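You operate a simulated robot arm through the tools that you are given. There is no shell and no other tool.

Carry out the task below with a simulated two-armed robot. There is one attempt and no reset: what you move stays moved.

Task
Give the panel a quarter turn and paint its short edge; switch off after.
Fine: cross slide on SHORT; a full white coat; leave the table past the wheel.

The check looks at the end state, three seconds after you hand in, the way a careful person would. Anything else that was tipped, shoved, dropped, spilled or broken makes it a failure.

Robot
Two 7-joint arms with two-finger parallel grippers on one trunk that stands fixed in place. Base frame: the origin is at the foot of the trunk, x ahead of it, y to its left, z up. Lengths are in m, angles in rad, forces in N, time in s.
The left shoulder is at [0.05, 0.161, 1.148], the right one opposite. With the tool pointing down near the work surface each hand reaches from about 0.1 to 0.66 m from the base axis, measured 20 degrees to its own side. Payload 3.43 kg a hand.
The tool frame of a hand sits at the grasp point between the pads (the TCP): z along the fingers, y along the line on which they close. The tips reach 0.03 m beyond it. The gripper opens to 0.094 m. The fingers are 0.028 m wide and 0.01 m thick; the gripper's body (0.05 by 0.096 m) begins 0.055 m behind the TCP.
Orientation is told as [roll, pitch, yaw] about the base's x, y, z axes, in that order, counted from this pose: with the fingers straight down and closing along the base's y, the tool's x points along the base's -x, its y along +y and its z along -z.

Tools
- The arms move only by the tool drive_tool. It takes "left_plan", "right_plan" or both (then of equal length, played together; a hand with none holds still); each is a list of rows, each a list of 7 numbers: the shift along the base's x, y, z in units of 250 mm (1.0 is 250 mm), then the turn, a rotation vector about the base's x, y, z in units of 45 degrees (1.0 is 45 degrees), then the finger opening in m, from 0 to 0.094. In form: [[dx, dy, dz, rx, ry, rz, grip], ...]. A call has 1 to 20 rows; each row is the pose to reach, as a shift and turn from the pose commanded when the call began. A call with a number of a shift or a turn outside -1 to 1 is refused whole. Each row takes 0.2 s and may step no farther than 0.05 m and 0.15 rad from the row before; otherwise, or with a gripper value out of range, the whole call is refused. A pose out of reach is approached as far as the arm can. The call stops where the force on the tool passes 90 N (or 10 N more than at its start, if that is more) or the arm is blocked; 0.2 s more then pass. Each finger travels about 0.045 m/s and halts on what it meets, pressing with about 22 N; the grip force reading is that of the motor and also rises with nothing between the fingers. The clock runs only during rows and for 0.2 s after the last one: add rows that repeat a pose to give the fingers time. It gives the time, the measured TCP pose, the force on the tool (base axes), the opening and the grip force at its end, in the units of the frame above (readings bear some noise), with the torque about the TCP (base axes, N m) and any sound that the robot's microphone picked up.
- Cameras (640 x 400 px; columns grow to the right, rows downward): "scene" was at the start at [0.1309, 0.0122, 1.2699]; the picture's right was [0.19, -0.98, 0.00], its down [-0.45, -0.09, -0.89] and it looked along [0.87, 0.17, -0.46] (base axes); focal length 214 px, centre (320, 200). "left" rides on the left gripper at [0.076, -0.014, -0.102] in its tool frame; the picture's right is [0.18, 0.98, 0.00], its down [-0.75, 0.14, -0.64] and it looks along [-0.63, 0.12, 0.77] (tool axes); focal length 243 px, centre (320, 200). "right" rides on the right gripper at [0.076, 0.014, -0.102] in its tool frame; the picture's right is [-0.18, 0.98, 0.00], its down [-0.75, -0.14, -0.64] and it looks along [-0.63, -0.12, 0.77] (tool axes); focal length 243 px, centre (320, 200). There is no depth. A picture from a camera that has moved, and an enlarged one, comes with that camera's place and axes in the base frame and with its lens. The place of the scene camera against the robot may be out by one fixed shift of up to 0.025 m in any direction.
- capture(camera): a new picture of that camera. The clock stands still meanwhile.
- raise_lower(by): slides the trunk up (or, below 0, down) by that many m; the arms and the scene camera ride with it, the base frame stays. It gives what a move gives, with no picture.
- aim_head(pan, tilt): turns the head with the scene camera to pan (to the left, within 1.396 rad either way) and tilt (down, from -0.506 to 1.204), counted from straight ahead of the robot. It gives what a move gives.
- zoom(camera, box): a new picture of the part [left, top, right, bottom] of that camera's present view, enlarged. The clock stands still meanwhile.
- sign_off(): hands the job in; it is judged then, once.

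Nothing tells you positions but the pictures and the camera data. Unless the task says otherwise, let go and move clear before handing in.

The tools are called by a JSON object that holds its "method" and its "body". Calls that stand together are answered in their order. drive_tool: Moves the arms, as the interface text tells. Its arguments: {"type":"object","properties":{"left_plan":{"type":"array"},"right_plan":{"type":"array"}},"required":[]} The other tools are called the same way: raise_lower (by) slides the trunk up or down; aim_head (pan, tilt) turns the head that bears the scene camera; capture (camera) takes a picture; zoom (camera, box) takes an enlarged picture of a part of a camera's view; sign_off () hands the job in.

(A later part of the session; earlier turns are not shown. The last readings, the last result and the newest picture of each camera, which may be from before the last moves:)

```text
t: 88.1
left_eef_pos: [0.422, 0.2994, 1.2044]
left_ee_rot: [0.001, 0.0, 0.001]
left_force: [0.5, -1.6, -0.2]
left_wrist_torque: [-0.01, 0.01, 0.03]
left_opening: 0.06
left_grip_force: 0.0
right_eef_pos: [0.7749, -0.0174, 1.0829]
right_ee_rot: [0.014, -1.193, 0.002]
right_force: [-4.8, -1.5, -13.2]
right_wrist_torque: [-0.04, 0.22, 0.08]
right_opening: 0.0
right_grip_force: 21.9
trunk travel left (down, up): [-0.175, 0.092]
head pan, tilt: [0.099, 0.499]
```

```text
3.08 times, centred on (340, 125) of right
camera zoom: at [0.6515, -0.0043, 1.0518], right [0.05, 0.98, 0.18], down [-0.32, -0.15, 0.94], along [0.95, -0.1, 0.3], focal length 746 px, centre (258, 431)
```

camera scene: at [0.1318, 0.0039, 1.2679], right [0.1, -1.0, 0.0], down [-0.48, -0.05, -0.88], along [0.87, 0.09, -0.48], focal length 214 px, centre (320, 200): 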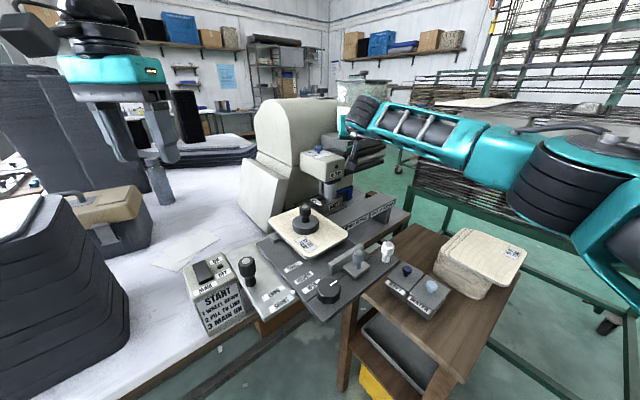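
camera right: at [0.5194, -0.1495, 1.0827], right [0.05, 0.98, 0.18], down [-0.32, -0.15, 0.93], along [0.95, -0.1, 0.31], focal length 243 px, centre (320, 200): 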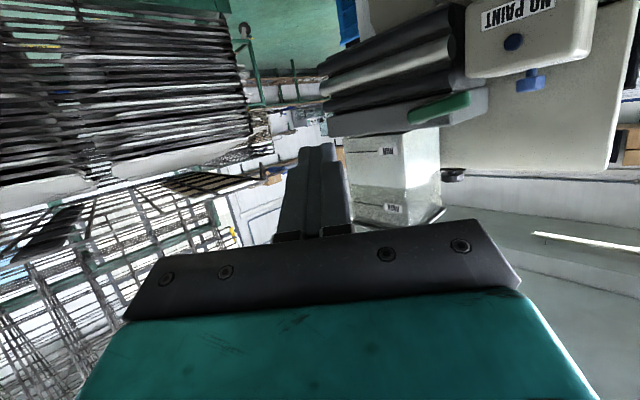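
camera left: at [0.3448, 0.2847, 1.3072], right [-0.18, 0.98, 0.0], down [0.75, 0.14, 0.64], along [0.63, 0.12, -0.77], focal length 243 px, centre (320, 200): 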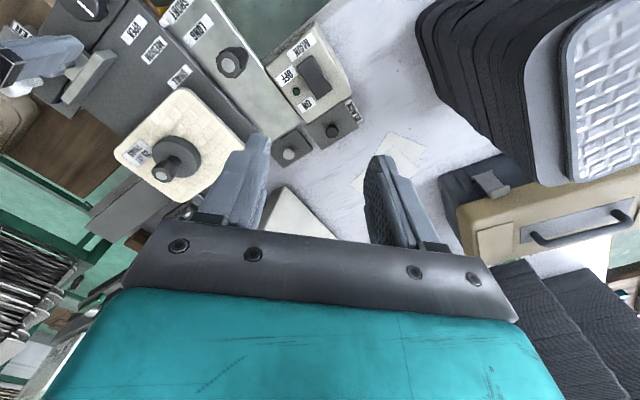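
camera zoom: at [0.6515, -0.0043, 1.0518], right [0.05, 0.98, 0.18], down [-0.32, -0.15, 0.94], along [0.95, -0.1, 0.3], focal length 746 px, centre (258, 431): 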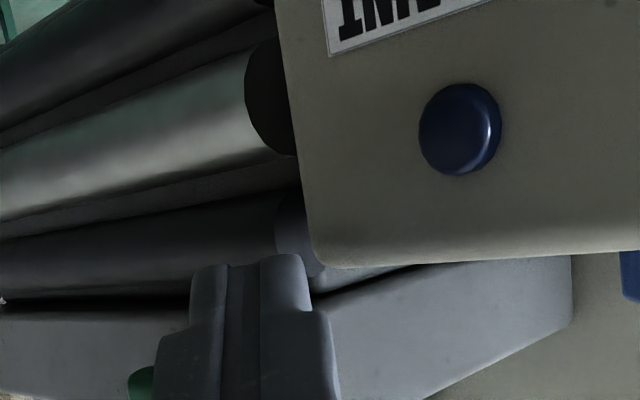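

The lever is now against its closed stop (13 N resisting). I'll withdraw and verify.

{"method": "drive_tool", "body": {"right_plan": [[0, 0, -0.08, 0, 0, 0, 0.0], [-0.14, -0.02, -0.08, 0, 0, 0, 0.0], [-0.3, -0.1, -0.05, 0, 0, 0, 0.0], [-0.4, -0.25, 0.0, 0, 0, 0, 0.0], [-0.46, -0.42, 0.08, 0, 0, 0, 0.0], [-0.5, -0.58, 0.16, 0, 0, 0, 0.0]]}}

{"method": "zoom", "body": {"camera": "scene", "box": [318, 190, 352, 212]}}

{"method": "zoom", "body": {"camera": "scene", "box": [335, 135, 385, 170]}}

{"method": "zoom", "body": {"camera": "scene", "box": [290, 170, 390, 250]}}

```text
t: 89.5
left_eef_pos: [0.42, 0.2995, 1.2038]
left_ee_rot: [0.001, -0.002, -0.002]
left_force: [-0.8, -1.2, 0.4]
left_wrist_torque: [0.0, -0.02, 0.0]
left_opening: 0.0601
left_grip_force: 0.0
right_eef_pos: [0.6461, -0.1619, 1.1282]
right_ee_rot: [0.016, -1.2, 0.003]
right_force: [-0.7, -0.2, 0.6]
right_wrist_torque: [0.02, 0.04, 0.01]
right_opening: 0.0
right_grip_force: 22.3
trunk travel left (down, up): [-0.175, 0.092]
head pan, tilt: [0.099, 0.499]
```

```text
16.00 times, centred on (335, 201) of scene
camera zoom: at [0.1314, 0.0033, 1.268], right [0.1, -1.0, 0.0], down [-0.48, -0.05, -0.88], along [0.87, 0.09, -0.48], focal length 3432 px, centre (80, 184)
```

zoom: 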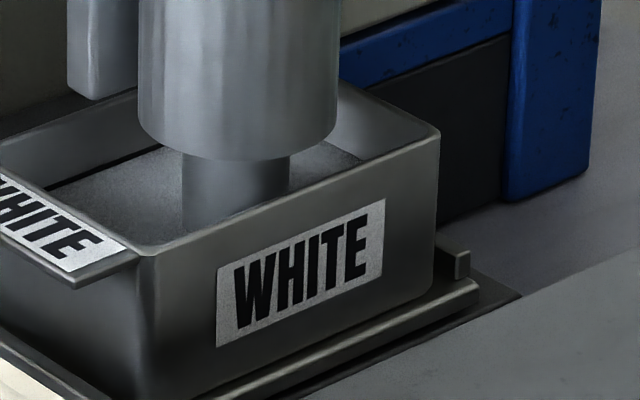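

```text
11.43 times, centred on (360, 152) of scene
camera zoom: at [0.1314, 0.0033, 1.268], right [0.1, -1.0, 0.0], down [-0.48, -0.05, -0.88], along [0.87, 0.09, -0.48], focal length 2451 px, centre (-137, 743)
```

zoom: 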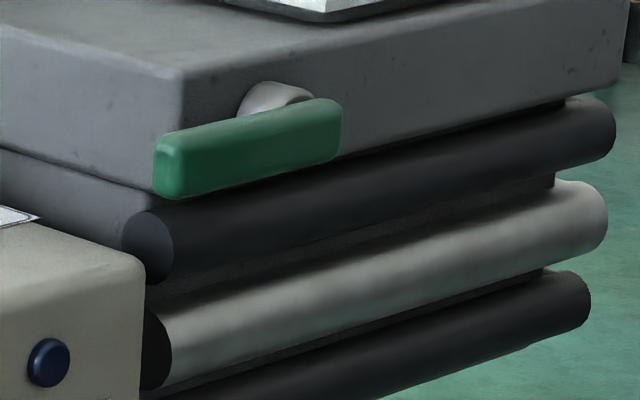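

```text
5.00 times, centred on (340, 210) of scene
camera zoom: at [0.1314, 0.0033, 1.268], right [0.1, -1.0, 0.0], down [-0.48, -0.05, -0.88], along [0.87, 0.09, -0.48], focal length 1072 px, centre (220, 150)
```

zoom: 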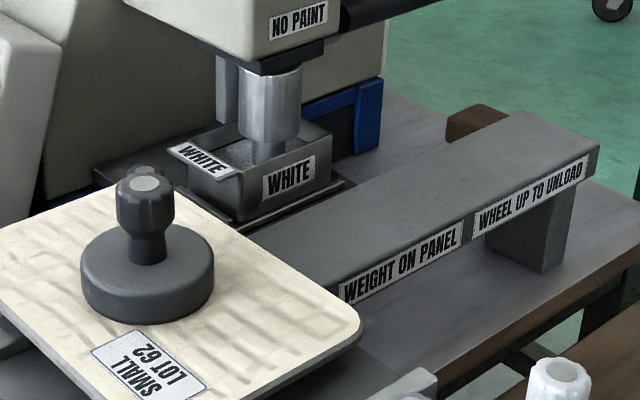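

The tap is fully closed. I'll raise the trunk for a steeper look into the trough to compare the surface with the line.

{"method": "raise_lower", "body": {"by": 0.091}}

{"method": "zoom", "body": {"camera": "scene", "box": [312, 200, 362, 240]}}

{"method": "zoom", "body": {"camera": "scene", "box": [318, 210, 348, 230]}}

{"method": "capture", "body": {"camera": "scene"}}

```text
t: 90.7
left_eef_pos: [0.421, 0.2997, 1.2966]
left_ee_rot: [-0.001, -0.002, -0.001]
left_force: [0.1, 0.7, -0.3]
left_wrist_torque: [-0.03, 0.03, -0.01]
left_opening: 0.0601
left_grip_force: 0.0
right_eef_pos: [0.649, -0.1624, 1.2191]
right_ee_rot: [0.016, -1.199, 0.002]
right_force: [0.0, -0.3, 1.0]
right_wrist_torque: [-0.01, 0.04, -0.01]
right_opening: 0.0
right_grip_force: 22.4
trunk travel left (down, up): [-0.266, 0.001]
head pan, tilt: [0.099, 0.499]
```

```text
10.00 times, centred on (337, 220) of scene
camera zoom: at [0.1319, 0.0038, 1.3588], right [0.1, -1.0, 0.0], down [-0.48, -0.05, -0.88], along [0.87, 0.09, -0.48], focal length 2145 px, centre (150, 0)
```

zoom: 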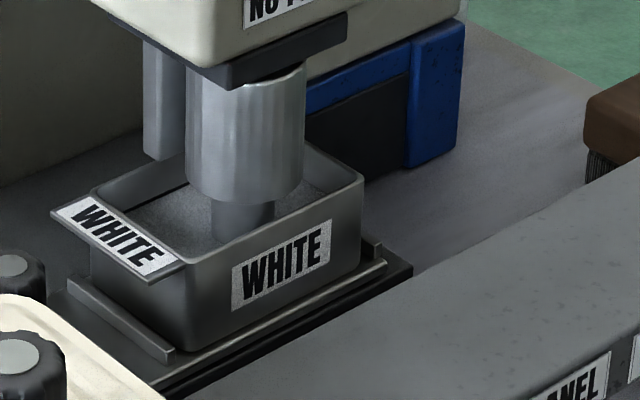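

```text
16.00 times, centred on (333, 220) of scene
camera zoom: at [0.1319, 0.0038, 1.3588], right [0.1, -1.0, 0.0], down [-0.48, -0.05, -0.88], along [0.87, 0.09, -0.48], focal length 3432 px, centre (112, -120)
```

zoom: 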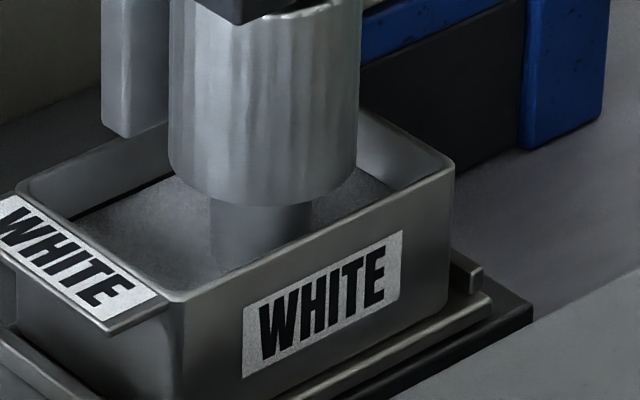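

```text
taken
camera scene: at [0.1319, 0.0038, 1.3588], right [0.1, -1.0, 0.0], down [-0.48, -0.05, -0.88], along [0.87, 0.09, -0.48], focal length 214 px, centre (320, 200)
```

scene: 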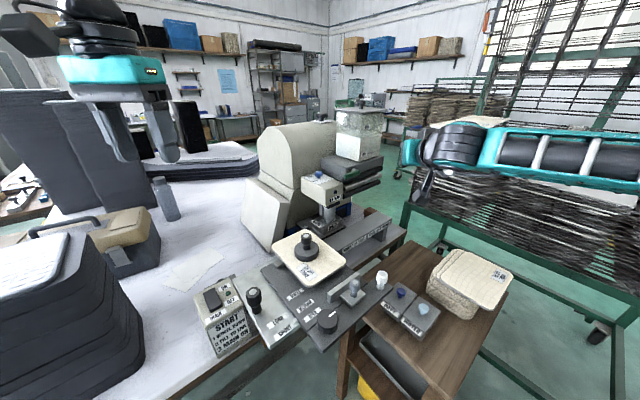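

{"method": "drive_tool", "body": {"left_plan": [[0.073, -0.027, -0.044, -0.038, -0.123, -0.105, 0.06], [0.146, -0.054, -0.088, -0.076, -0.247, -0.209, 0.06], [0.219, -0.081, -0.132, -0.114, -0.37, -0.314, 0.06], [0.293, -0.109, -0.176, -0.153, -0.494, -0.418, 0.06], [0.366, -0.136, -0.22, -0.191, -0.617, -0.523, 0.06], [0.439, -0.163, -0.264, -0.229, -0.741, -0.627, 0.06], [0.512, -0.19, -0.308, -0.267, -0.864, -0.732, 0.06]]}}

{"method": "capture", "body": {"camera": "left"}}

{"method": "zoom", "body": {"camera": "left", "box": [285, 45, 345, 110]}}

```text
t: 92.3
left_eef_pos: [0.5491, 0.2519, 1.2196]
left_ee_rot: [0.002, -0.702, -0.602]
left_force: [-0.8, -0.1, 0.2]
left_wrist_torque: [0.03, 0.01, -0.01]
left_opening: 0.0598
left_grip_force: 0.0
right_eef_pos: [0.6469, -0.1621, 1.2183]
right_ee_rot: [0.016, -1.199, 0.003]
right_force: [1.0, 1.1, 0.5]
right_wrist_torque: [-0.01, -0.01, 0.0]
right_opening: 0.0002
right_grip_force: 22.0
trunk travel left (down, up): [-0.266, 0.001]
head pan, tilt: [0.099, 0.499]
```

```text
taken
camera left: at [0.4394, 0.3106, 1.2477], right [0.44, 0.89, -0.12], down [0.21, 0.02, 0.98], along [0.87, -0.46, -0.18], focal length 243 px, centre (320, 200)
```

left: 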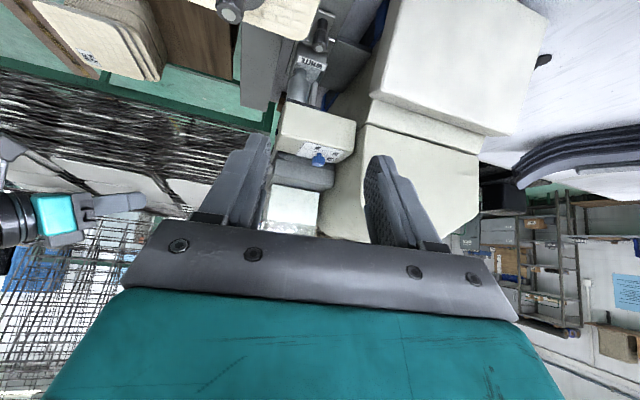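

```text
6.15 times, centred on (315, 78) of left
camera zoom: at [0.4394, 0.3106, 1.2477], right [0.44, 0.89, -0.12], down [0.21, 0.02, 0.98], along [0.87, -0.46, -0.18], focal length 1493 px, centre (351, 954)
```

zoom: 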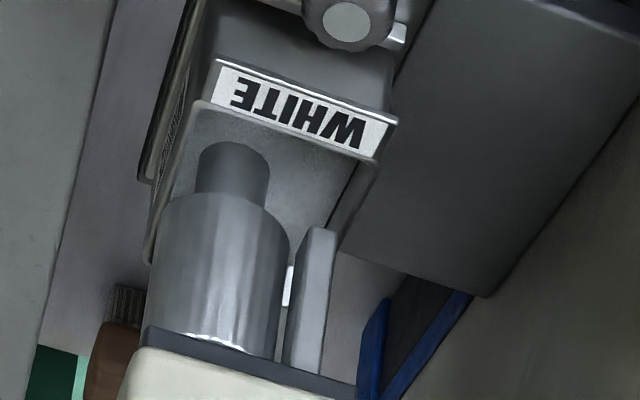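

{"method": "zoom", "body": {"camera": "left", "box": [295, 55, 330, 85]}}

{"method": "zoom", "body": {"camera": "left", "box": [305, 65, 330, 85]}}

```text
13.33 times, centred on (312, 70) of left
camera zoom: at [0.4394, 0.3106, 1.2477], right [0.44, 0.89, -0.12], down [0.21, 0.02, 0.98], along [0.87, -0.46, -0.18], focal length 3235 px, centre (420, 1933)
```

zoom: 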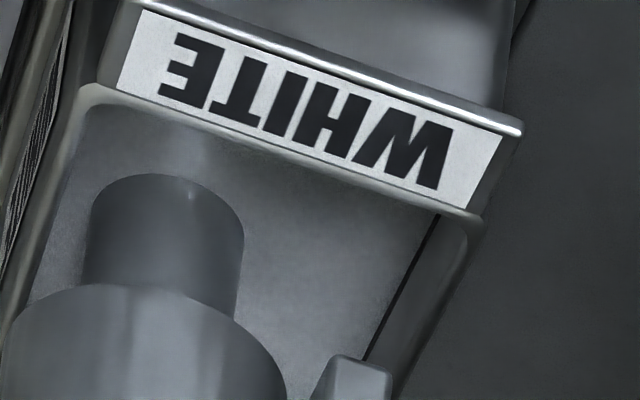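

```text
16.00 times, centred on (318, 75) of left
camera zoom: at [0.4394, 0.3106, 1.2477], right [0.44, 0.89, -0.12], down [0.21, 0.02, 0.98], along [0.87, -0.46, -0.18], focal length 3882 px, centre (360, 2200)
```

zoom: 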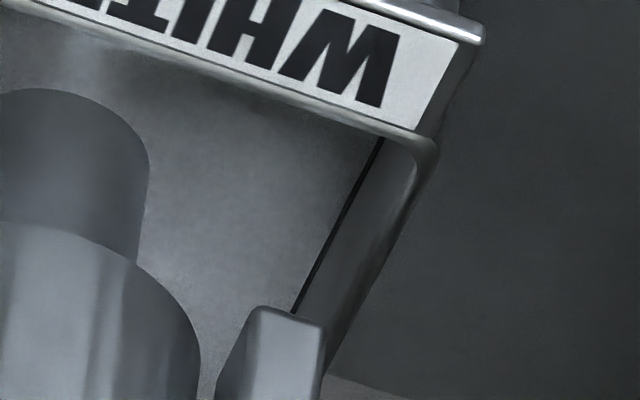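

The paint surface meets the wall exactly at the black line, so the fill is right. Next I'll lower the trunk, bring the left hand upright over the START box to find the MAIN rocker, and raise the right hand toward neutral.

{"method": "raise_lower", "body": {"by": -0.091}}

{"method": "drive_tool", "body": {"left_plan": [[-0.08, 0.03, 0.05, 0.038, 0.123, 0.105, 0.03], [-0.16, 0.06, 0.1, 0.076, 0.247, 0.209, 0.0], [-0.24, 0.09, 0.15, 0.114, 0.37, 0.314, 0.0], [-0.32, 0.13, 0.2, 0.153, 0.494, 0.418, 0.0], [-0.4, 0.16, 0.24, 0.191, 0.617, 0.523, 0.0], [-0.48, 0.2, 0.27, 0.229, 0.741, 0.627, 0.0], [-0.56, 0.23, 0.28, 0.267, 0.864, 0.732, 0.0]], "right_plan": [[-0.1, -0.05, 0.05, 0, 0.17, 0, 0.0], [-0.2, -0.1, 0.1, 0, 0.34, 0, 0.0], [-0.3, -0.15, 0.15, 0, 0.51, 0, 0.0], [-0.4, -0.2, 0.2, 0, 0.68, 0, 0.0], [-0.5, -0.25, 0.2, 0, 0.85, 0, 0.0], [-0.6, -0.3, 0.2, 0, 1.0, 0, 0.0], [-0.7, -0.35, 0.2, 0, 1.0, 0, 0.0]]}}

{"method": "capture", "body": {"camera": "left"}}

{"method": "capture", "body": {"camera": "scene"}}

{"method": "zoom", "body": {"camera": "scene", "box": [170, 240, 290, 340]}}

```text
t: 93.6
left_eef_pos: [0.5488, 0.2527, 1.1275]
left_ee_rot: [0.001, -0.701, -0.601]
left_force: [-0.5, 0.2, -0.1]
left_wrist_torque: [0.0, 0.03, 0.0]
left_opening: 0.0599
left_grip_force: 0.2
right_eef_pos: [0.6463, -0.162, 1.1271]
right_ee_rot: [0.015, -1.197, 0.003]
right_force: [-0.5, 0.3, 0.0]
right_wrist_torque: [-0.01, 0.03, 0.03]
right_opening: 0.0002
right_grip_force: 22.0
trunk travel left (down, up): [-0.175, 0.092]
head pan, tilt: [0.099, 0.499]
```

```text
t: 95.2
left_eef_pos: [0.4066, 0.3096, 1.1997]
left_ee_rot: [0.001, 0.0, 0.002]
left_force: [0.2, -0.1, -0.1]
left_wrist_torque: [0.03, 0.01, 0.0]
left_opening: 0.0001
left_grip_force: 21.4
right_eef_pos: [0.4729, -0.2498, 1.1787]
right_ee_rot: [0.017, -0.411, 0.002]
right_force: [0.2, -0.5, 0.7]
right_wrist_torque: [-0.01, -0.03, 0.02]
right_opening: 0.0001
right_grip_force: 22.2
trunk travel left (down, up): [-0.175, 0.092]
head pan, tilt: [0.099, 0.499]
```

```text
taken
camera left: at [0.3318, 0.2949, 1.3018], right [-0.19, 0.98, 0.0], down [0.75, 0.14, 0.64], along [0.63, 0.12, -0.77], focal length 243 px, centre (320, 200)
```

left: 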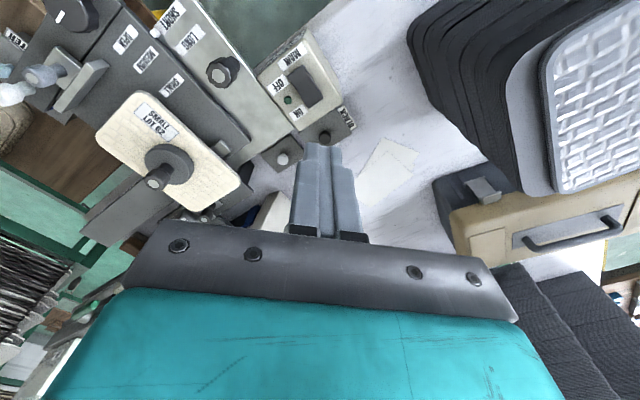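

```text
taken
camera scene: at [0.1313, 0.0035, 1.268], right [0.1, -1.0, 0.0], down [-0.48, -0.05, -0.88], along [0.87, 0.09, -0.48], focal length 214 px, centre (320, 200)
```

scene: 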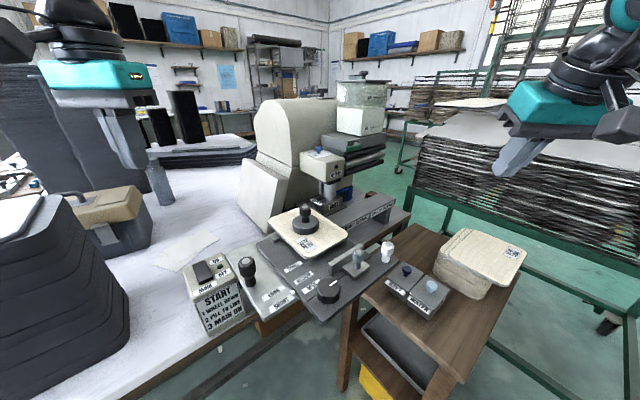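

```text
4.00 times, centred on (230, 290) of scene
camera zoom: at [0.1313, 0.0035, 1.268], right [0.1, -1.0, 0.0], down [-0.48, -0.05, -0.88], along [0.87, 0.09, -0.48], focal length 858 px, centre (680, -160)
```

zoom: 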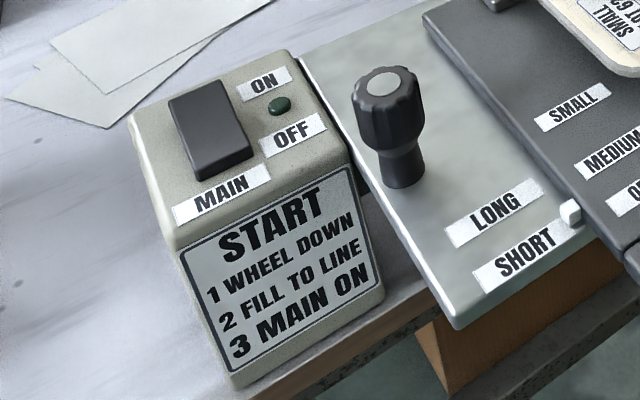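

{"method": "zoom", "body": {"camera": "left", "box": [240, 40, 350, 140]}}

{"method": "zoom", "body": {"camera": "scene", "box": [185, 250, 240, 295]}}

```text
4.00 times, centred on (295, 90) of left
camera zoom: at [0.3318, 0.2949, 1.3018], right [-0.19, 0.98, 0.0], down [0.75, 0.14, 0.64], along [0.63, 0.12, -0.77], focal length 970 px, centre (420, 640)
```

zoom: 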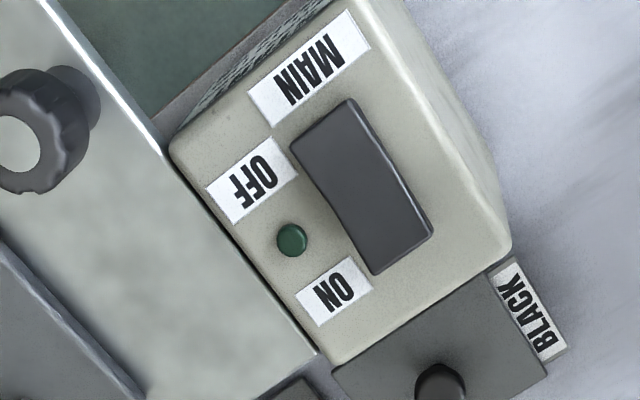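

```text
8.89 times, centred on (212, 272) of scene
camera zoom: at [0.1313, 0.0035, 1.268], right [0.1, -1.0, 0.0], down [-0.48, -0.05, -0.88], along [0.87, 0.09, -0.48], focal length 1906 px, centre (1276, -444)
```

zoom: 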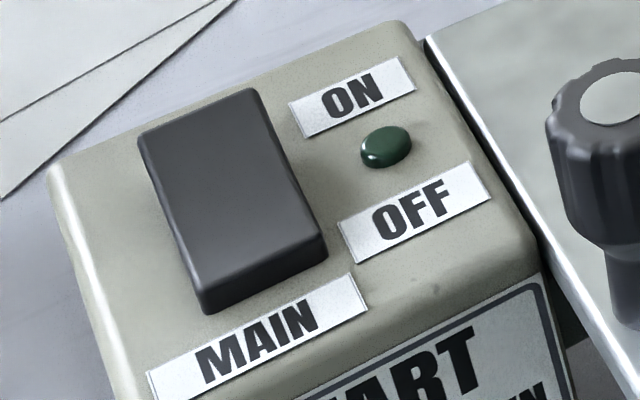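

The rocker's far (ON) half is near (0.455, 0.306, 0.915) and it's currently OFF. First I'll prove the table handle: park the left hand back and bring the right hand over to the black knob on the light plate, at about (0.432, 0.185).

{"method": "drive_tool", "body": {"left_plan": [[-0.04, 0.023, 0.046, 0, 0, 0, 0.0], [-0.08, 0.046, 0.09, 0, 0, 0, 0.0], [-0.12, 0.069, 0.137, 0, 0, 0, 0.0], [-0.16, 0.09, 0.183, 0, 0, 0, 0.0], [-0.2, 0.114, 0.23, 0, 0, 0, 0.0], [-0.24, 0.137, 0.274, 0, 0, 0, 0.0], [-0.28, 0.16, 0.32, 0, 0, 0, 0.0]], "right_plan": [[-0.013, 0.13, -0.028, -0.029, 0.071, 0.141, 0.0], [-0.026, 0.263, -0.056, -0.059, 0.142, 0.282, 0.02], [-0.04, 0.394, -0.084, -0.088, 0.213, 0.423, 0.04], [-0.053, 0.526, -0.111, -0.117, 0.283, 0.563, 0.06], [-0.066, 0.657, -0.139, -0.146, 0.354, 0.704, 0.06], [-0.079, 0.789, -0.167, -0.176, 0.425, 0.845, 0.06], [-0.092, 0.92, -0.195, -0.205, 0.496, 0.986, 0.06]]}}

{"method": "drive_tool", "body": {"right_plan": [[-0.01, 0.14, -0.03, 0, 0, 0, 0.06], [-0.025, 0.28, -0.06, 0, 0, 0, 0.06], [-0.04, 0.42, -0.1, 0, 0, 0, 0.06], [-0.055, 0.56, -0.13, 0, 0, 0, 0.06], [-0.065, 0.7, -0.16, 0, 0, 0, 0.06], [-0.072, 0.8, -0.19, 0, 0, 0, 0.06]]}}

{"method": "capture", "body": {"camera": "right"}}

{"method": "capture", "body": {"camera": "scene"}}

```text
t: 96.8
left_eef_pos: [0.3381, 0.3497, 1.2788]
left_ee_rot: [0.0, -0.002, 0.0]
left_force: [0.3, -0.3, 0.9]
left_wrist_torque: [-0.04, 0.01, 0.01]
left_opening: 0.0
left_grip_force: 21.7
right_eef_pos: [0.4505, -0.0182, 1.1279]
right_ee_rot: [0.019, 0.0, 0.789]
right_force: [1.1, 0.0, 0.2]
right_wrist_torque: [0.04, 0.02, -0.03]
right_opening: 0.06
right_grip_force: 0.1
trunk travel left (down, up): [-0.175, 0.092]
head pan, tilt: [0.099, 0.499]
```

```text
t: 98.2
left_eef_pos: [0.3373, 0.3498, 1.2788]
left_ee_rot: [0.002, 0.0, 0.001]
left_force: [-0.4, -0.5, -0.1]
left_wrist_torque: [-0.02, 0.0, 0.0]
left_opening: 0.0
left_grip_force: 21.5
right_eef_pos: [0.4326, 0.1804, 1.0813]
right_ee_rot: [0.018, -0.003, 0.783]
right_force: [0.0, 0.5, -0.2]
right_wrist_torque: [-0.02, -0.03, -0.02]
right_opening: 0.0601
right_grip_force: 0.1
trunk travel left (down, up): [-0.175, 0.092]
head pan, tilt: [0.099, 0.499]
```

```text
taken
camera right: at [0.3688, 0.1355, 1.1838], right [-0.56, 0.83, 0.02], down [0.64, 0.42, 0.64], along [0.52, 0.37, -0.77], focal length 243 px, centre (320, 200)
```

right: 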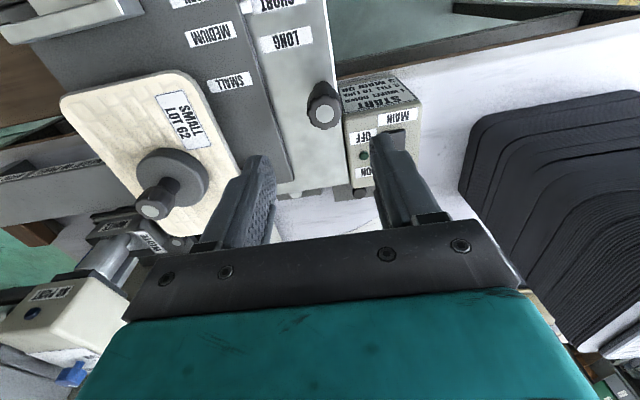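

```text
taken
camera scene: at [0.1313, 0.004, 1.268], right [0.1, -0.99, 0.0], down [-0.48, -0.05, -0.88], along [0.87, 0.09, -0.48], focal length 214 px, centre (320, 200)
```

scene: 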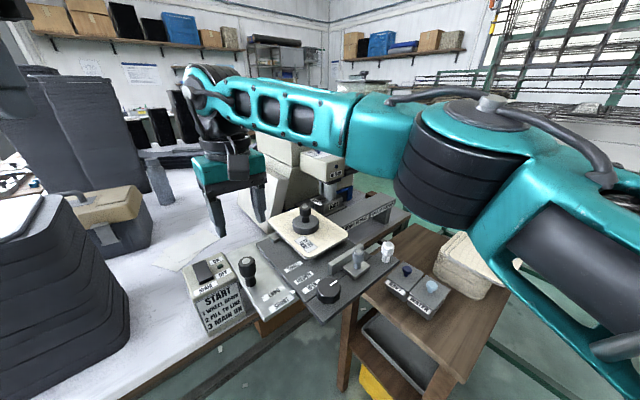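

The right arm reaches the black knob comfortably. It's at (0.432, 0.187) and I'm nearly centred. I'll descend around it and grip.

{"method": "drive_tool", "body": {"right_plan": [[0, 0.026, -0.12, 0, 0, 0, 0.054], [0, 0.026, -0.25, 0, 0, 0, 0.054], [0, 0.026, -0.37, 0, 0, 0, 0.054], [0, 0.026, -0.45, 0, 0, 0, 0.054], [0, 0.026, -0.49, 0, 0, 0, 0.054], [0, 0.026, -0.49, 0, 0, 0, 0.054]]}}

{"method": "capture", "body": {"camera": "right"}}

{"method": "zoom", "body": {"camera": "scene", "box": [180, 220, 340, 340]}}

```text
t: 99.6
left_eef_pos: [0.3374, 0.3502, 1.2784]
left_ee_rot: [0.001, -0.003, -0.001]
left_force: [0.0, 0.3, 0.2]
left_wrist_torque: [0.0, 0.04, -0.01]
left_opening: 0.0
left_grip_force: 21.8
right_eef_pos: [0.4301, 0.1881, 0.9595]
right_ee_rot: [0.019, -0.004, 0.784]
right_force: [0.0, -0.3, -0.3]
right_wrist_torque: [0.0, 0.01, -0.02]
right_opening: 0.0541
right_grip_force: 0.0
right hand out of reach, approached as far as the arm can: row 1
trunk travel left (down, up): [-0.175, 0.092]
head pan, tilt: [0.099, 0.499]
```

```text
taken
camera right: at [0.3676, 0.142, 1.0621], right [-0.57, 0.82, 0.02], down [0.64, 0.42, 0.64], along [0.52, 0.37, -0.77], focal length 243 px, centre (320, 200)
```

right: 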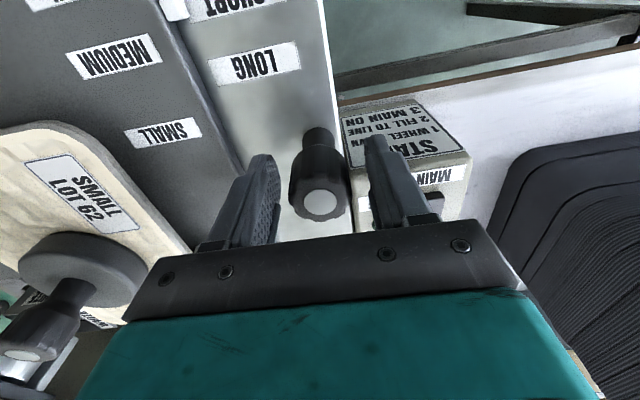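

```text
3.33 times, centred on (260, 280) of scene
camera zoom: at [0.1317, 0.0037, 1.2679], right [0.1, -1.0, 0.0], down [-0.48, -0.05, -0.88], along [0.87, 0.09, -0.48], focal length 715 px, centre (520, -67)
```

zoom: 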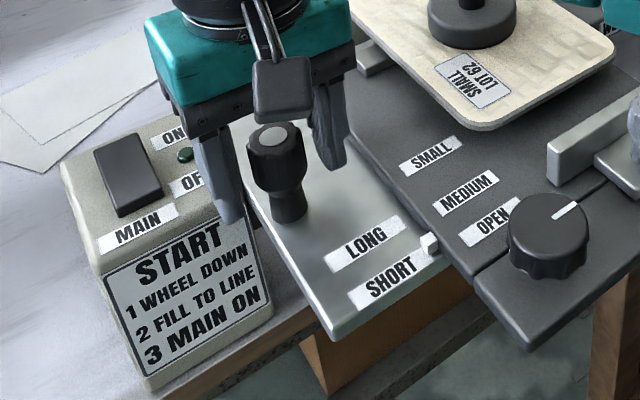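

{"method": "drive_tool", "body": {"right_plan": [[0, 0, 0, 0, 0, 0, 0.04], [0, 0, 0, 0, 0, 0, 0.025], [0, 0, 0, 0, 0, 0, 0.018], [0, 0, 0, 0, 0, 0, 0.018]]}}

{"method": "drive_tool", "body": {"right_plan": [[0.028, -0.028, 0, 0, 0, 0, 0.018], [0.057, -0.057, 0, 0, 0, 0, 0.018], [0.085, -0.085, 0, 0, 0, 0, 0.018], [0.085, -0.085, 0, 0, 0, 0, 0.018]]}}

{"method": "capture", "body": {"camera": "scene"}}

{"method": "zoom", "body": {"camera": "scene", "box": [220, 190, 420, 330]}}

```text
t: 100.6
left_eef_pos: [0.3369, 0.35, 1.2788]
left_ee_rot: [0.001, -0.003, 0.0]
left_force: [0.5, -0.9, -0.3]
left_wrist_torque: [0.01, 0.0, 0.0]
left_opening: 0.0002
left_grip_force: 22.2
right_eef_pos: [0.4306, 0.1876, 0.9589]
right_ee_rot: [0.02, -0.002, 0.789]
right_force: [0.6, -1.0, -1.8]
right_wrist_torque: [0.04, -0.09, -0.04]
right_opening: 0.0314
right_grip_force: 45.0
trunk travel left (down, up): [-0.175, 0.092]
head pan, tilt: [0.099, 0.499]
```

```text
t: 101.6
left_eef_pos: [0.3378, 0.3487, 1.2786]
left_ee_rot: [0.0, -0.002, 0.0]
left_force: [0.1, 0.4, -0.3]
left_wrist_torque: [0.04, -0.03, -0.02]
left_opening: 0.0
left_grip_force: 22.0
right_eef_pos: [0.4518, 0.164, 0.959]
right_ee_rot: [0.018, -0.002, 0.784]
right_force: [-1.5, -2.2, 3.1]
right_wrist_torque: [-0.4, 0.49, 0.24]
right_opening: 0.0313
right_grip_force: 44.9
trunk travel left (down, up): [-0.175, 0.092]
head pan, tilt: [0.099, 0.499]
```

```text
taken
camera scene: at [0.1314, 0.0034, 1.268], right [0.1, -1.0, 0.0], down [-0.48, -0.05, -0.88], along [0.87, 0.09, -0.48], focal length 214 px, centre (320, 200)
```

scene: 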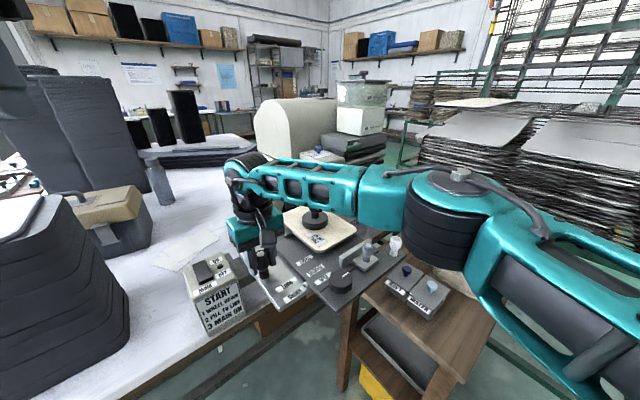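

```text
2.86 times, centred on (320, 260) of scene
camera zoom: at [0.1314, 0.0034, 1.268], right [0.1, -1.0, 0.0], down [-0.48, -0.05, -0.88], along [0.87, 0.09, -0.48], focal length 613 px, centre (320, 29)
```

zoom: 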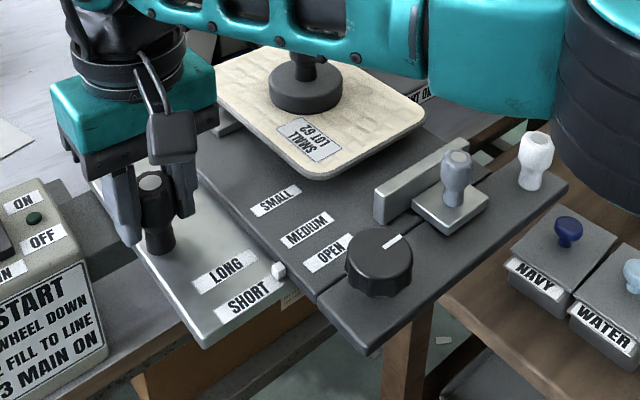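

The black knob moves the whole table along the rail. I'll advance to just before the wheel (about 75 mm of travel), then use the left hand to switch MAIN on.

{"method": "drive_tool", "body": {"right_plan": [[0.029, -0.031, 0, 0, 0, 0, 0.018], [0.058, -0.063, 0, 0, 0, 0, 0.018], [0.088, -0.094, 0, 0, 0, 0, 0.018], [0.117, -0.126, 0, 0, 0, 0, 0.018], [0.117, -0.126, 0, 0, 0, 0, 0.018]]}}

{"method": "capture", "body": {"camera": "scene"}}

{"method": "zoom", "body": {"camera": "scene", "box": [280, 170, 400, 250]}}

{"method": "capture", "body": {"camera": "left"}}

```text
t: 102.8
left_eef_pos: [0.3389, 0.3498, 1.2798]
left_ee_rot: [0.001, -0.001, 0.0]
left_force: [-0.3, -0.3, 1.0]
left_wrist_torque: [-0.02, -0.02, -0.06]
left_opening: 0.0
left_grip_force: 22.4
right_eef_pos: [0.4824, 0.1338, 0.9585]
right_ee_rot: [0.017, -0.003, 0.784]
right_force: [3.3, 2.5, -2.0]
right_wrist_torque: [-0.23, 0.28, 0.17]
right_opening: 0.0314
right_grip_force: 44.8
trunk travel left (down, up): [-0.175, 0.092]
head pan, tilt: [0.099, 0.499]
```

```text
taken
camera scene: at [0.1322, 0.004, 1.2678], right [0.1, -1.0, 0.0], down [-0.48, -0.05, -0.88], along [0.87, 0.09, -0.48], focal length 214 px, centre (320, 200)
```

scene: 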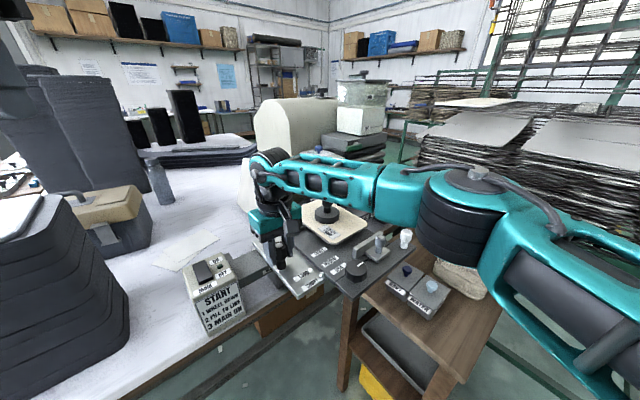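

```text
5.00 times, centred on (340, 210) of scene
camera zoom: at [0.1322, 0.004, 1.2678], right [0.1, -1.0, 0.0], down [-0.48, -0.05, -0.88], along [0.87, 0.09, -0.48], focal length 1072 px, centre (220, 150)
```

zoom: 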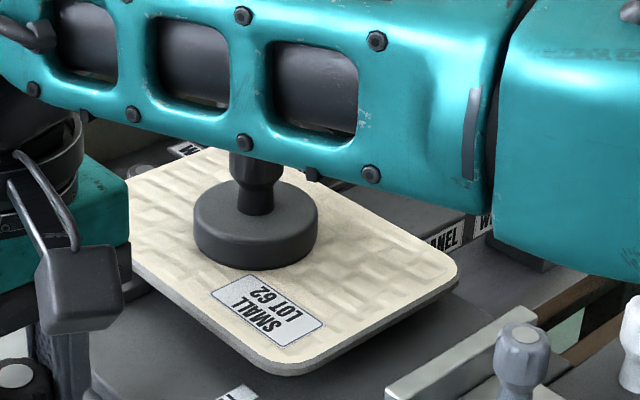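

```text
taken
camera left: at [0.2623, 0.3349, 1.3802], right [-0.18, 0.98, 0.0], down [0.75, 0.14, 0.64], along [0.63, 0.12, -0.77], focal length 243 px, centre (320, 200)
```

left: 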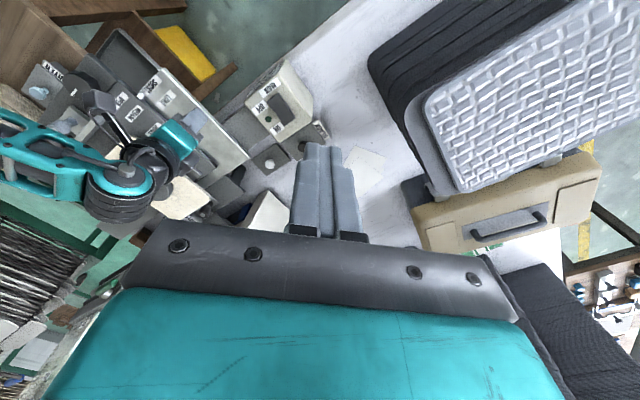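

The table is just short of the wheel. Now I'll bring the left hand (fingers closed) over the ON half of the MAIN rocker.

{"method": "drive_tool", "body": {"left_plan": [[0.077, -0.03, -0.15, 0, 0, 0, 0.0], [0.155, -0.059, -0.3, 0, 0, 0, 0.0], [0.232, -0.088, -0.46, 0, 0, 0, 0.0], [0.31, -0.117, -0.61, 0, 0, 0, 0.0], [0.387, -0.147, -0.77, 0, 0, 0, 0.0], [0.464, -0.176, -0.92, 0, 0, 0, 0.0], [0.464, -0.176, -0.92, 0, 0, 0, 0.0]]}}

{"method": "capture", "body": {"camera": "left"}}

{"method": "zoom", "body": {"camera": "scene", "box": [150, 200, 290, 320]}}

```text
t: 104.4
left_eef_pos: [0.4546, 0.3057, 1.0476]
left_ee_rot: [-0.002, 0.0, 0.0]
left_force: [0.2, 0.9, -0.1]
left_wrist_torque: [0.0, -0.02, 0.01]
left_opening: 0.0001
left_grip_force: 21.7
right_eef_pos: [0.4824, 0.1353, 0.9596]
right_ee_rot: [0.018, -0.002, 0.787]
right_force: [4.8, 5.0, -1.4]
right_wrist_torque: [0.2, 0.03, 0.03]
right_opening: 0.0314
right_grip_force: 45.4
trunk travel left (down, up): [-0.175, 0.092]
head pan, tilt: [0.099, 0.499]
```

```text
taken
camera left: at [0.3792, 0.2906, 1.1504], right [-0.18, 0.98, 0.0], down [0.75, 0.14, 0.64], along [0.63, 0.12, -0.77], focal length 243 px, centre (320, 200)
```

left: 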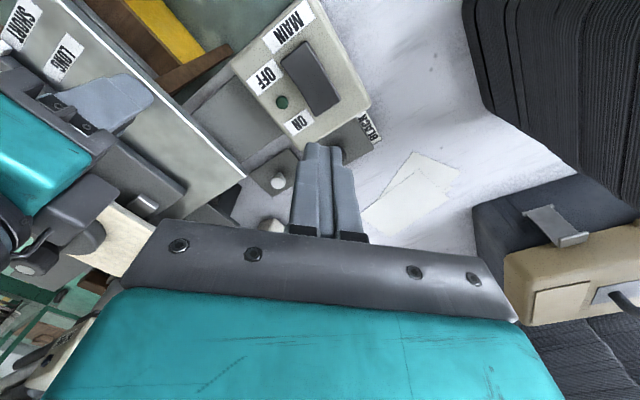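

```text
3.33 times, centred on (220, 260) of scene
camera zoom: at [0.1324, 0.0042, 1.2678], right [0.1, -1.0, 0.0], down [-0.48, -0.05, -0.88], along [0.87, 0.09, -0.48], focal length 715 px, centre (653, 0)
```

zoom: 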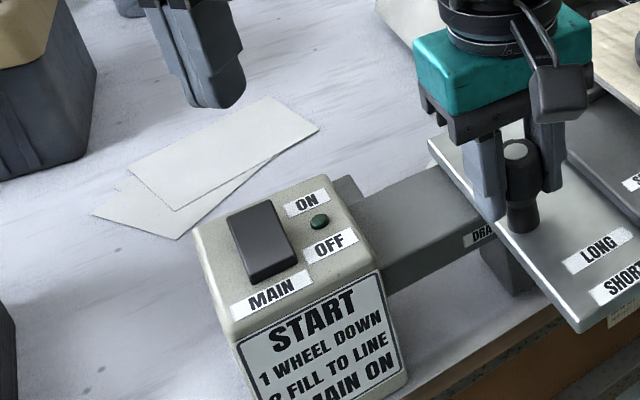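

A new label has appeared on the rail's left part ("DRA…"). I'll read it before switching on.

{"method": "zoom", "body": {"camera": "scene", "box": [230, 240, 290, 285]}}

{"method": "zoom", "body": {"camera": "left", "box": [230, 20, 390, 160]}}

{"method": "zoom", "body": {"camera": "scene", "box": [280, 225, 420, 320]}}

```text
8.89 times, centred on (260, 262) of scene
camera zoom: at [0.1324, 0.0042, 1.2678], right [0.1, -1.0, 0.0], down [-0.48, -0.05, -0.88], along [0.87, 0.09, -0.48], focal length 1906 px, centre (853, -356)
```

zoom: 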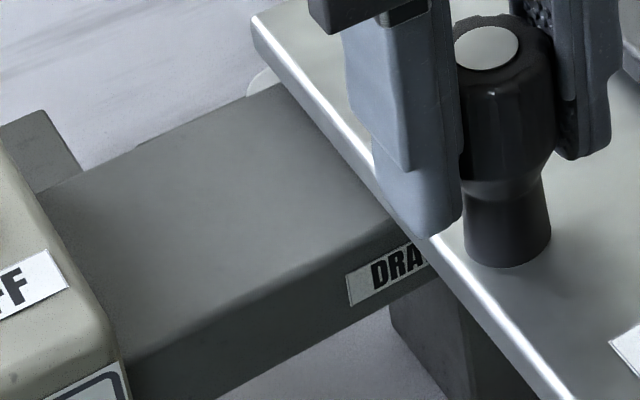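

```text
2.86 times, centred on (310, 90) of left
camera zoom: at [0.3792, 0.2906, 1.1504], right [-0.18, 0.98, 0.0], down [0.75, 0.14, 0.64], along [0.63, 0.12, -0.77], focal length 693 px, centre (349, 514)
```

zoom: 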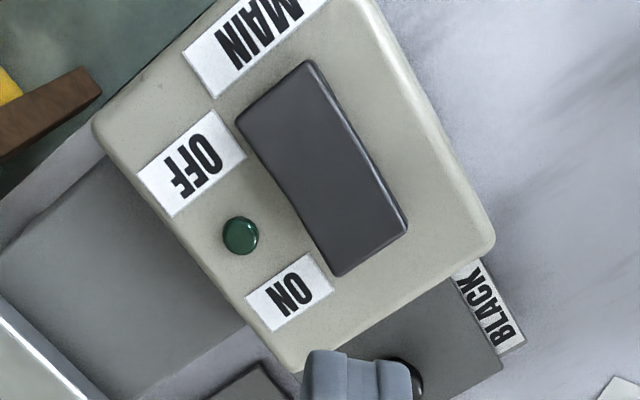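

```text
4.21 times, centred on (350, 272) of scene
camera zoom: at [0.1324, 0.0042, 1.2678], right [0.1, -1.0, 0.0], down [-0.48, -0.05, -0.88], along [0.87, 0.09, -0.48], focal length 903 px, centre (194, -105)
```

zoom: 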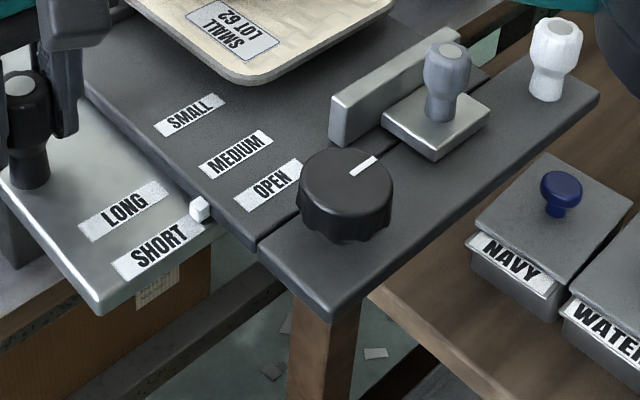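

The rocker's ON half is confirmed. I'll lower the fingertips and press it.

{"method": "drive_tool", "body": {"left_plan": [[-0.012, 0.004, -0.13, 0, 0, 0, 0.0], [-0.012, 0.004, -0.26, 0, 0, 0, 0.0], [-0.012, 0.004, -0.36, 0, 0, 0, 0.0], [-0.012, 0.004, -0.39, 0, 0, 0, 0.0], [-0.012, 0.004, -0.42, 0, 0, 0, 0.0], [-0.012, 0.004, -0.44, 0, 0, 0, 0.0]]}}

{"method": "zoom", "body": {"camera": "scene", "box": [170, 220, 290, 320]}}

```text
t: 105.6
left_eef_pos: [0.4528, 0.3083, 0.9583]
left_ee_rot: [0.012, -0.016, -0.001]
left_force: [-15.7, 10.2, 27.0]
left_wrist_torque: [0.03, 0.84, -0.27]
left_opening: 0.0
left_grip_force: 21.8
right_eef_pos: [0.4799, 0.1334, 0.9617]
right_ee_rot: [0.015, -0.008, 0.785]
right_force: [1.0, -1.0, 11.0]
right_wrist_torque: [-0.43, 0.8, 0.17]
right_opening: 0.0315
right_grip_force: 45.2
trunk travel left (down, up): [-0.175, 0.092]
head pan, tilt: [0.099, 0.499]
stopped in row 5 (left hand): the force on the tool passed its limit at 98 N (the readings are from after the stop); the commanded pose is now the measured one
```

```text
4.00 times, centred on (230, 270) of scene
camera zoom: at [0.1276, 0.003, 1.2687], right [0.1, -1.0, 0.0], down [-0.47, -0.05, -0.88], along [0.88, 0.09, -0.48], focal length 858 px, centre (680, -80)
```

zoom: 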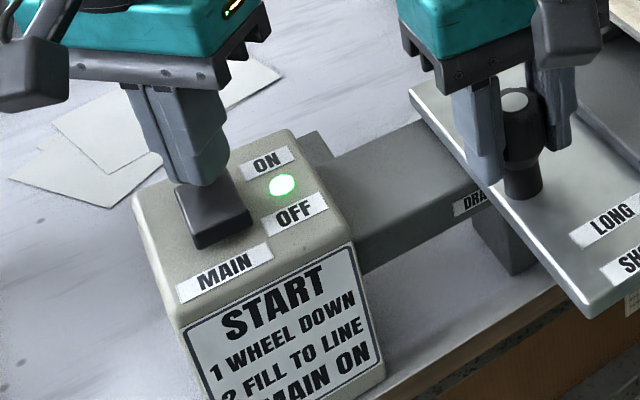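

The MAIN lamp is lit green. The contact was firmer than I wanted, so next time I'll approach more slowly. I'll lift the left hand and look at the wheel.

{"method": "drive_tool", "body": {"left_plan": [[0, 0, 0.1, 0, 0, 0, 0.0], [0, 0, 0.25, 0, 0, 0, 0.0], [-0.05, 0.02, 0.42, 0, 0, 0, 0.0]]}}

{"method": "zoom", "body": {"camera": "scene", "box": [170, 220, 290, 320]}}

{"method": "capture", "body": {"camera": "scene"}}

{"method": "capture", "body": {"camera": "left"}}

```text
t: 106.4
left_eef_pos: [0.4415, 0.3131, 1.0623]
left_ee_rot: [0.007, -0.016, -0.001]
left_force: [0.6, -0.7, 0.3]
left_wrist_torque: [0.0, 0.03, 0.0]
left_opening: 0.0003
left_grip_force: 22.3
right_eef_pos: [0.4801, 0.1323, 0.9593]
right_ee_rot: [0.017, -0.008, 0.785]
right_force: [-7.5, -5.7, 29.7]
right_wrist_torque: [0.04, -0.03, 0.0]
right_opening: 0.0313
right_grip_force: 45.0
trunk travel left (down, up): [-0.175, 0.092]
head pan, tilt: [0.099, 0.499]
```

```text
4.00 times, centred on (230, 270) of scene
camera zoom: at [0.1287, 0.0024, 1.2683], right [0.1, -1.0, 0.0], down [-0.47, -0.05, -0.88], along [0.88, 0.09, -0.48], focal length 858 px, centre (680, -80)
```

zoom: 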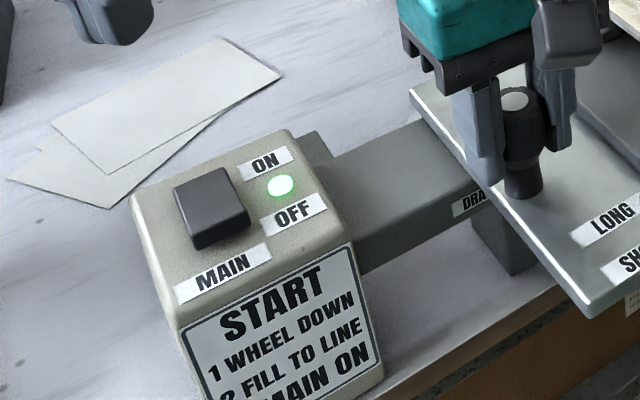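

```text
taken
camera scene: at [0.1287, 0.0024, 1.2683], right [0.1, -1.0, 0.0], down [-0.47, -0.05, -0.88], along [0.88, 0.09, -0.48], focal length 214 px, centre (320, 200)
```

scene: 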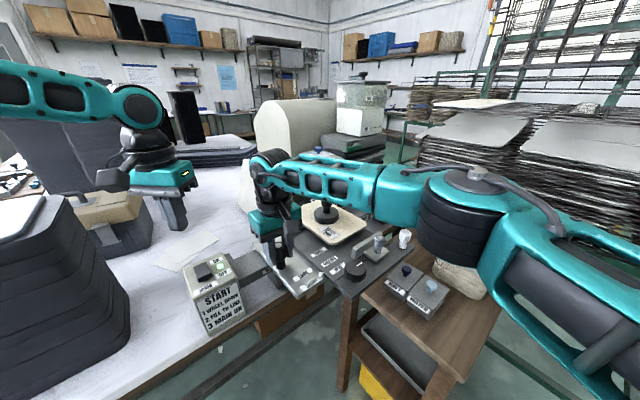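

```text
taken
camera left: at [0.3626, 0.2975, 1.1627], right [-0.18, 0.98, 0.0], down [0.74, 0.14, 0.66], along [0.65, 0.12, -0.75], focal length 243 px, centre (320, 200)
```

left: 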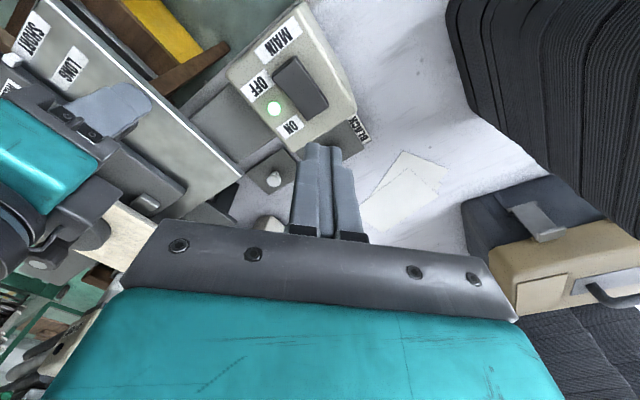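

MAIN is on. The right hand has picked up some downward load, so I'll relieve it, and move the left camera to a side view of the wheel so I can watch the coating.

{"method": "drive_tool", "body": {"left_plan": [[0.033, 0.01, 0.05, -0.038, -0.123, -0.105, 0.0], [0.067, 0.02, 0.1, -0.076, -0.247, -0.209, 0.0], [0.1, 0.03, 0.15, -0.114, -0.37, -0.314, 0.0], [0.134, 0.039, 0.2, -0.153, -0.494, -0.418, 0.0], [0.167, 0.049, 0.25, -0.191, -0.617, -0.523, 0.0], [0.2, 0.058, 0.3, -0.229, -0.741, -0.627, 0.0], [0.234, 0.068, 0.35, -0.267, -0.864, -0.732, 0.0]], "right_plan": [[0.004, 0.004, 0.008, 0, 0, 0, 0.018], [0.006, 0.006, 0.014, 0, 0, 0, 0.018], [0.006, 0.006, 0.014, 0, 0, 0, 0.018], [0.006, 0.006, 0.014, 0, 0, 0, 0.018], [0.006, 0.006, 0.014, 0, 0, 0, 0.018], [0.006, 0.006, 0.014, 0, 0, 0, 0.018], [0.006, 0.006, 0.014, 0, 0, 0, 0.018]]}}

{"method": "capture", "body": {"camera": "left"}}

{"method": "zoom", "body": {"camera": "left", "box": [220, 0, 400, 140]}}

```text
t: 108.0
left_eef_pos: [0.5019, 0.3301, 1.1467]
left_ee_rot: [0.01, -0.718, -0.606]
left_force: [0.6, -0.4, -0.8]
left_wrist_torque: [0.03, 0.0, 0.0]
left_opening: 0.0
left_grip_force: 22.1
right_eef_pos: [0.4817, 0.134, 0.9608]
right_ee_rot: [0.018, 0.002, 0.786]
right_force: [-18.6, -17.6, -17.8]
right_wrist_torque: [-0.33, 0.36, 0.02]
right_opening: 0.0314
right_grip_force: 45.1
trunk travel left (down, up): [-0.175, 0.092]
head pan, tilt: [0.099, 0.499]
```

```text
taken
camera left: at [0.3912, 0.3871, 1.1738], right [0.44, 0.89, -0.11], down [0.2, 0.03, 0.98], along [0.88, -0.45, -0.16], focal length 243 px, centre (320, 200)
```

left: 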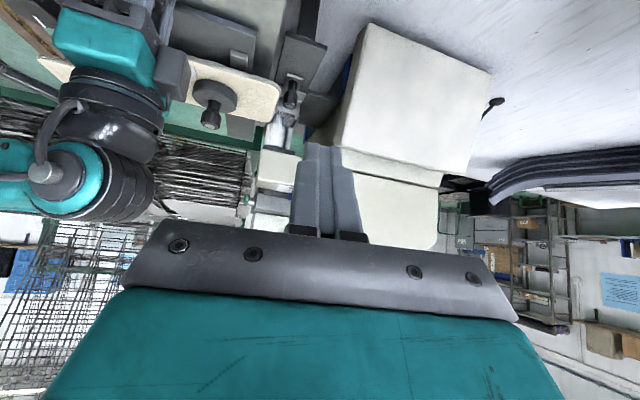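

```text
2.86 times, centred on (310, 70) of left
camera zoom: at [0.3912, 0.3871, 1.1738], right [0.44, 0.89, -0.11], down [0.2, 0.03, 0.98], along [0.88, -0.45, -0.16], focal length 693 px, centre (349, 571)
```

zoom: 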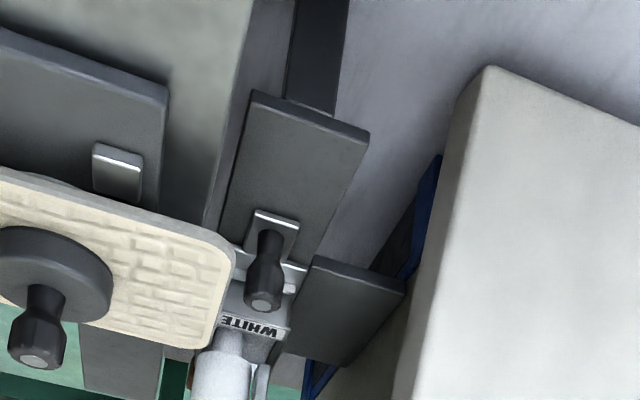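

The wheel is turning and looks white, coated with paint. I'll correct the side load and start the slow pass, 4 mm per step, checking forces and the edge as I go.

{"method": "drive_tool", "body": {"right_plan": [[-0.012, -0.012, -0.008, 0, 0, 0, 0.018], [-0.001, -0.023, -0.008, 0, 0, 0, 0.018], [0.01, -0.035, -0.008, 0, 0, 0, 0.018], [0.021, -0.046, -0.008, 0, 0, 0, 0.018], [0.032, -0.058, -0.008, 0, 0, 0, 0.018]]}}

{"method": "zoom", "body": {"camera": "left", "box": [240, 70, 330, 150]}}

```text
t: 109.2
left_eef_pos: [0.5026, 0.3317, 1.1454]
left_ee_rot: [0.005, -0.715, -0.6]
left_force: [-0.6, 0.8, 0.3]
left_wrist_torque: [-0.01, 0.0, -0.04]
left_opening: 0.0
left_grip_force: 21.7
right_eef_pos: [0.4927, 0.123, 0.9594]
right_ee_rot: [0.017, -0.01, 0.782]
right_force: [11.6, 13.2, 4.5]
right_wrist_torque: [0.07, 0.11, 0.0]
right_opening: 0.0316
right_grip_force: 44.3
trunk travel left (down, up): [-0.175, 0.092]
head pan, tilt: [0.099, 0.499]
```

```text
5.00 times, centred on (285, 110) of left
camera zoom: at [0.3923, 0.3891, 1.1727], right [0.44, 0.89, -0.12], down [0.2, 0.03, 0.98], along [0.88, -0.45, -0.16], focal length 1213 px, centre (495, 650)
```

zoom: 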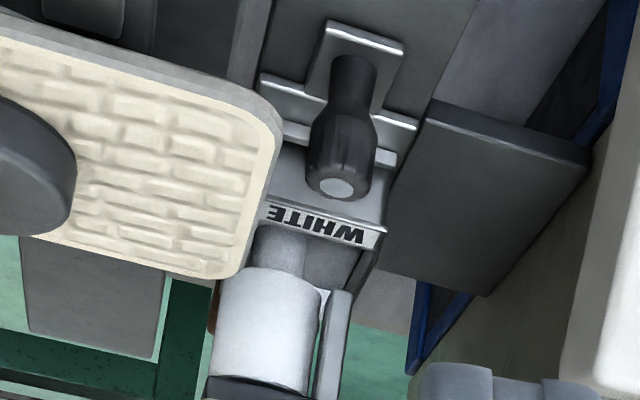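

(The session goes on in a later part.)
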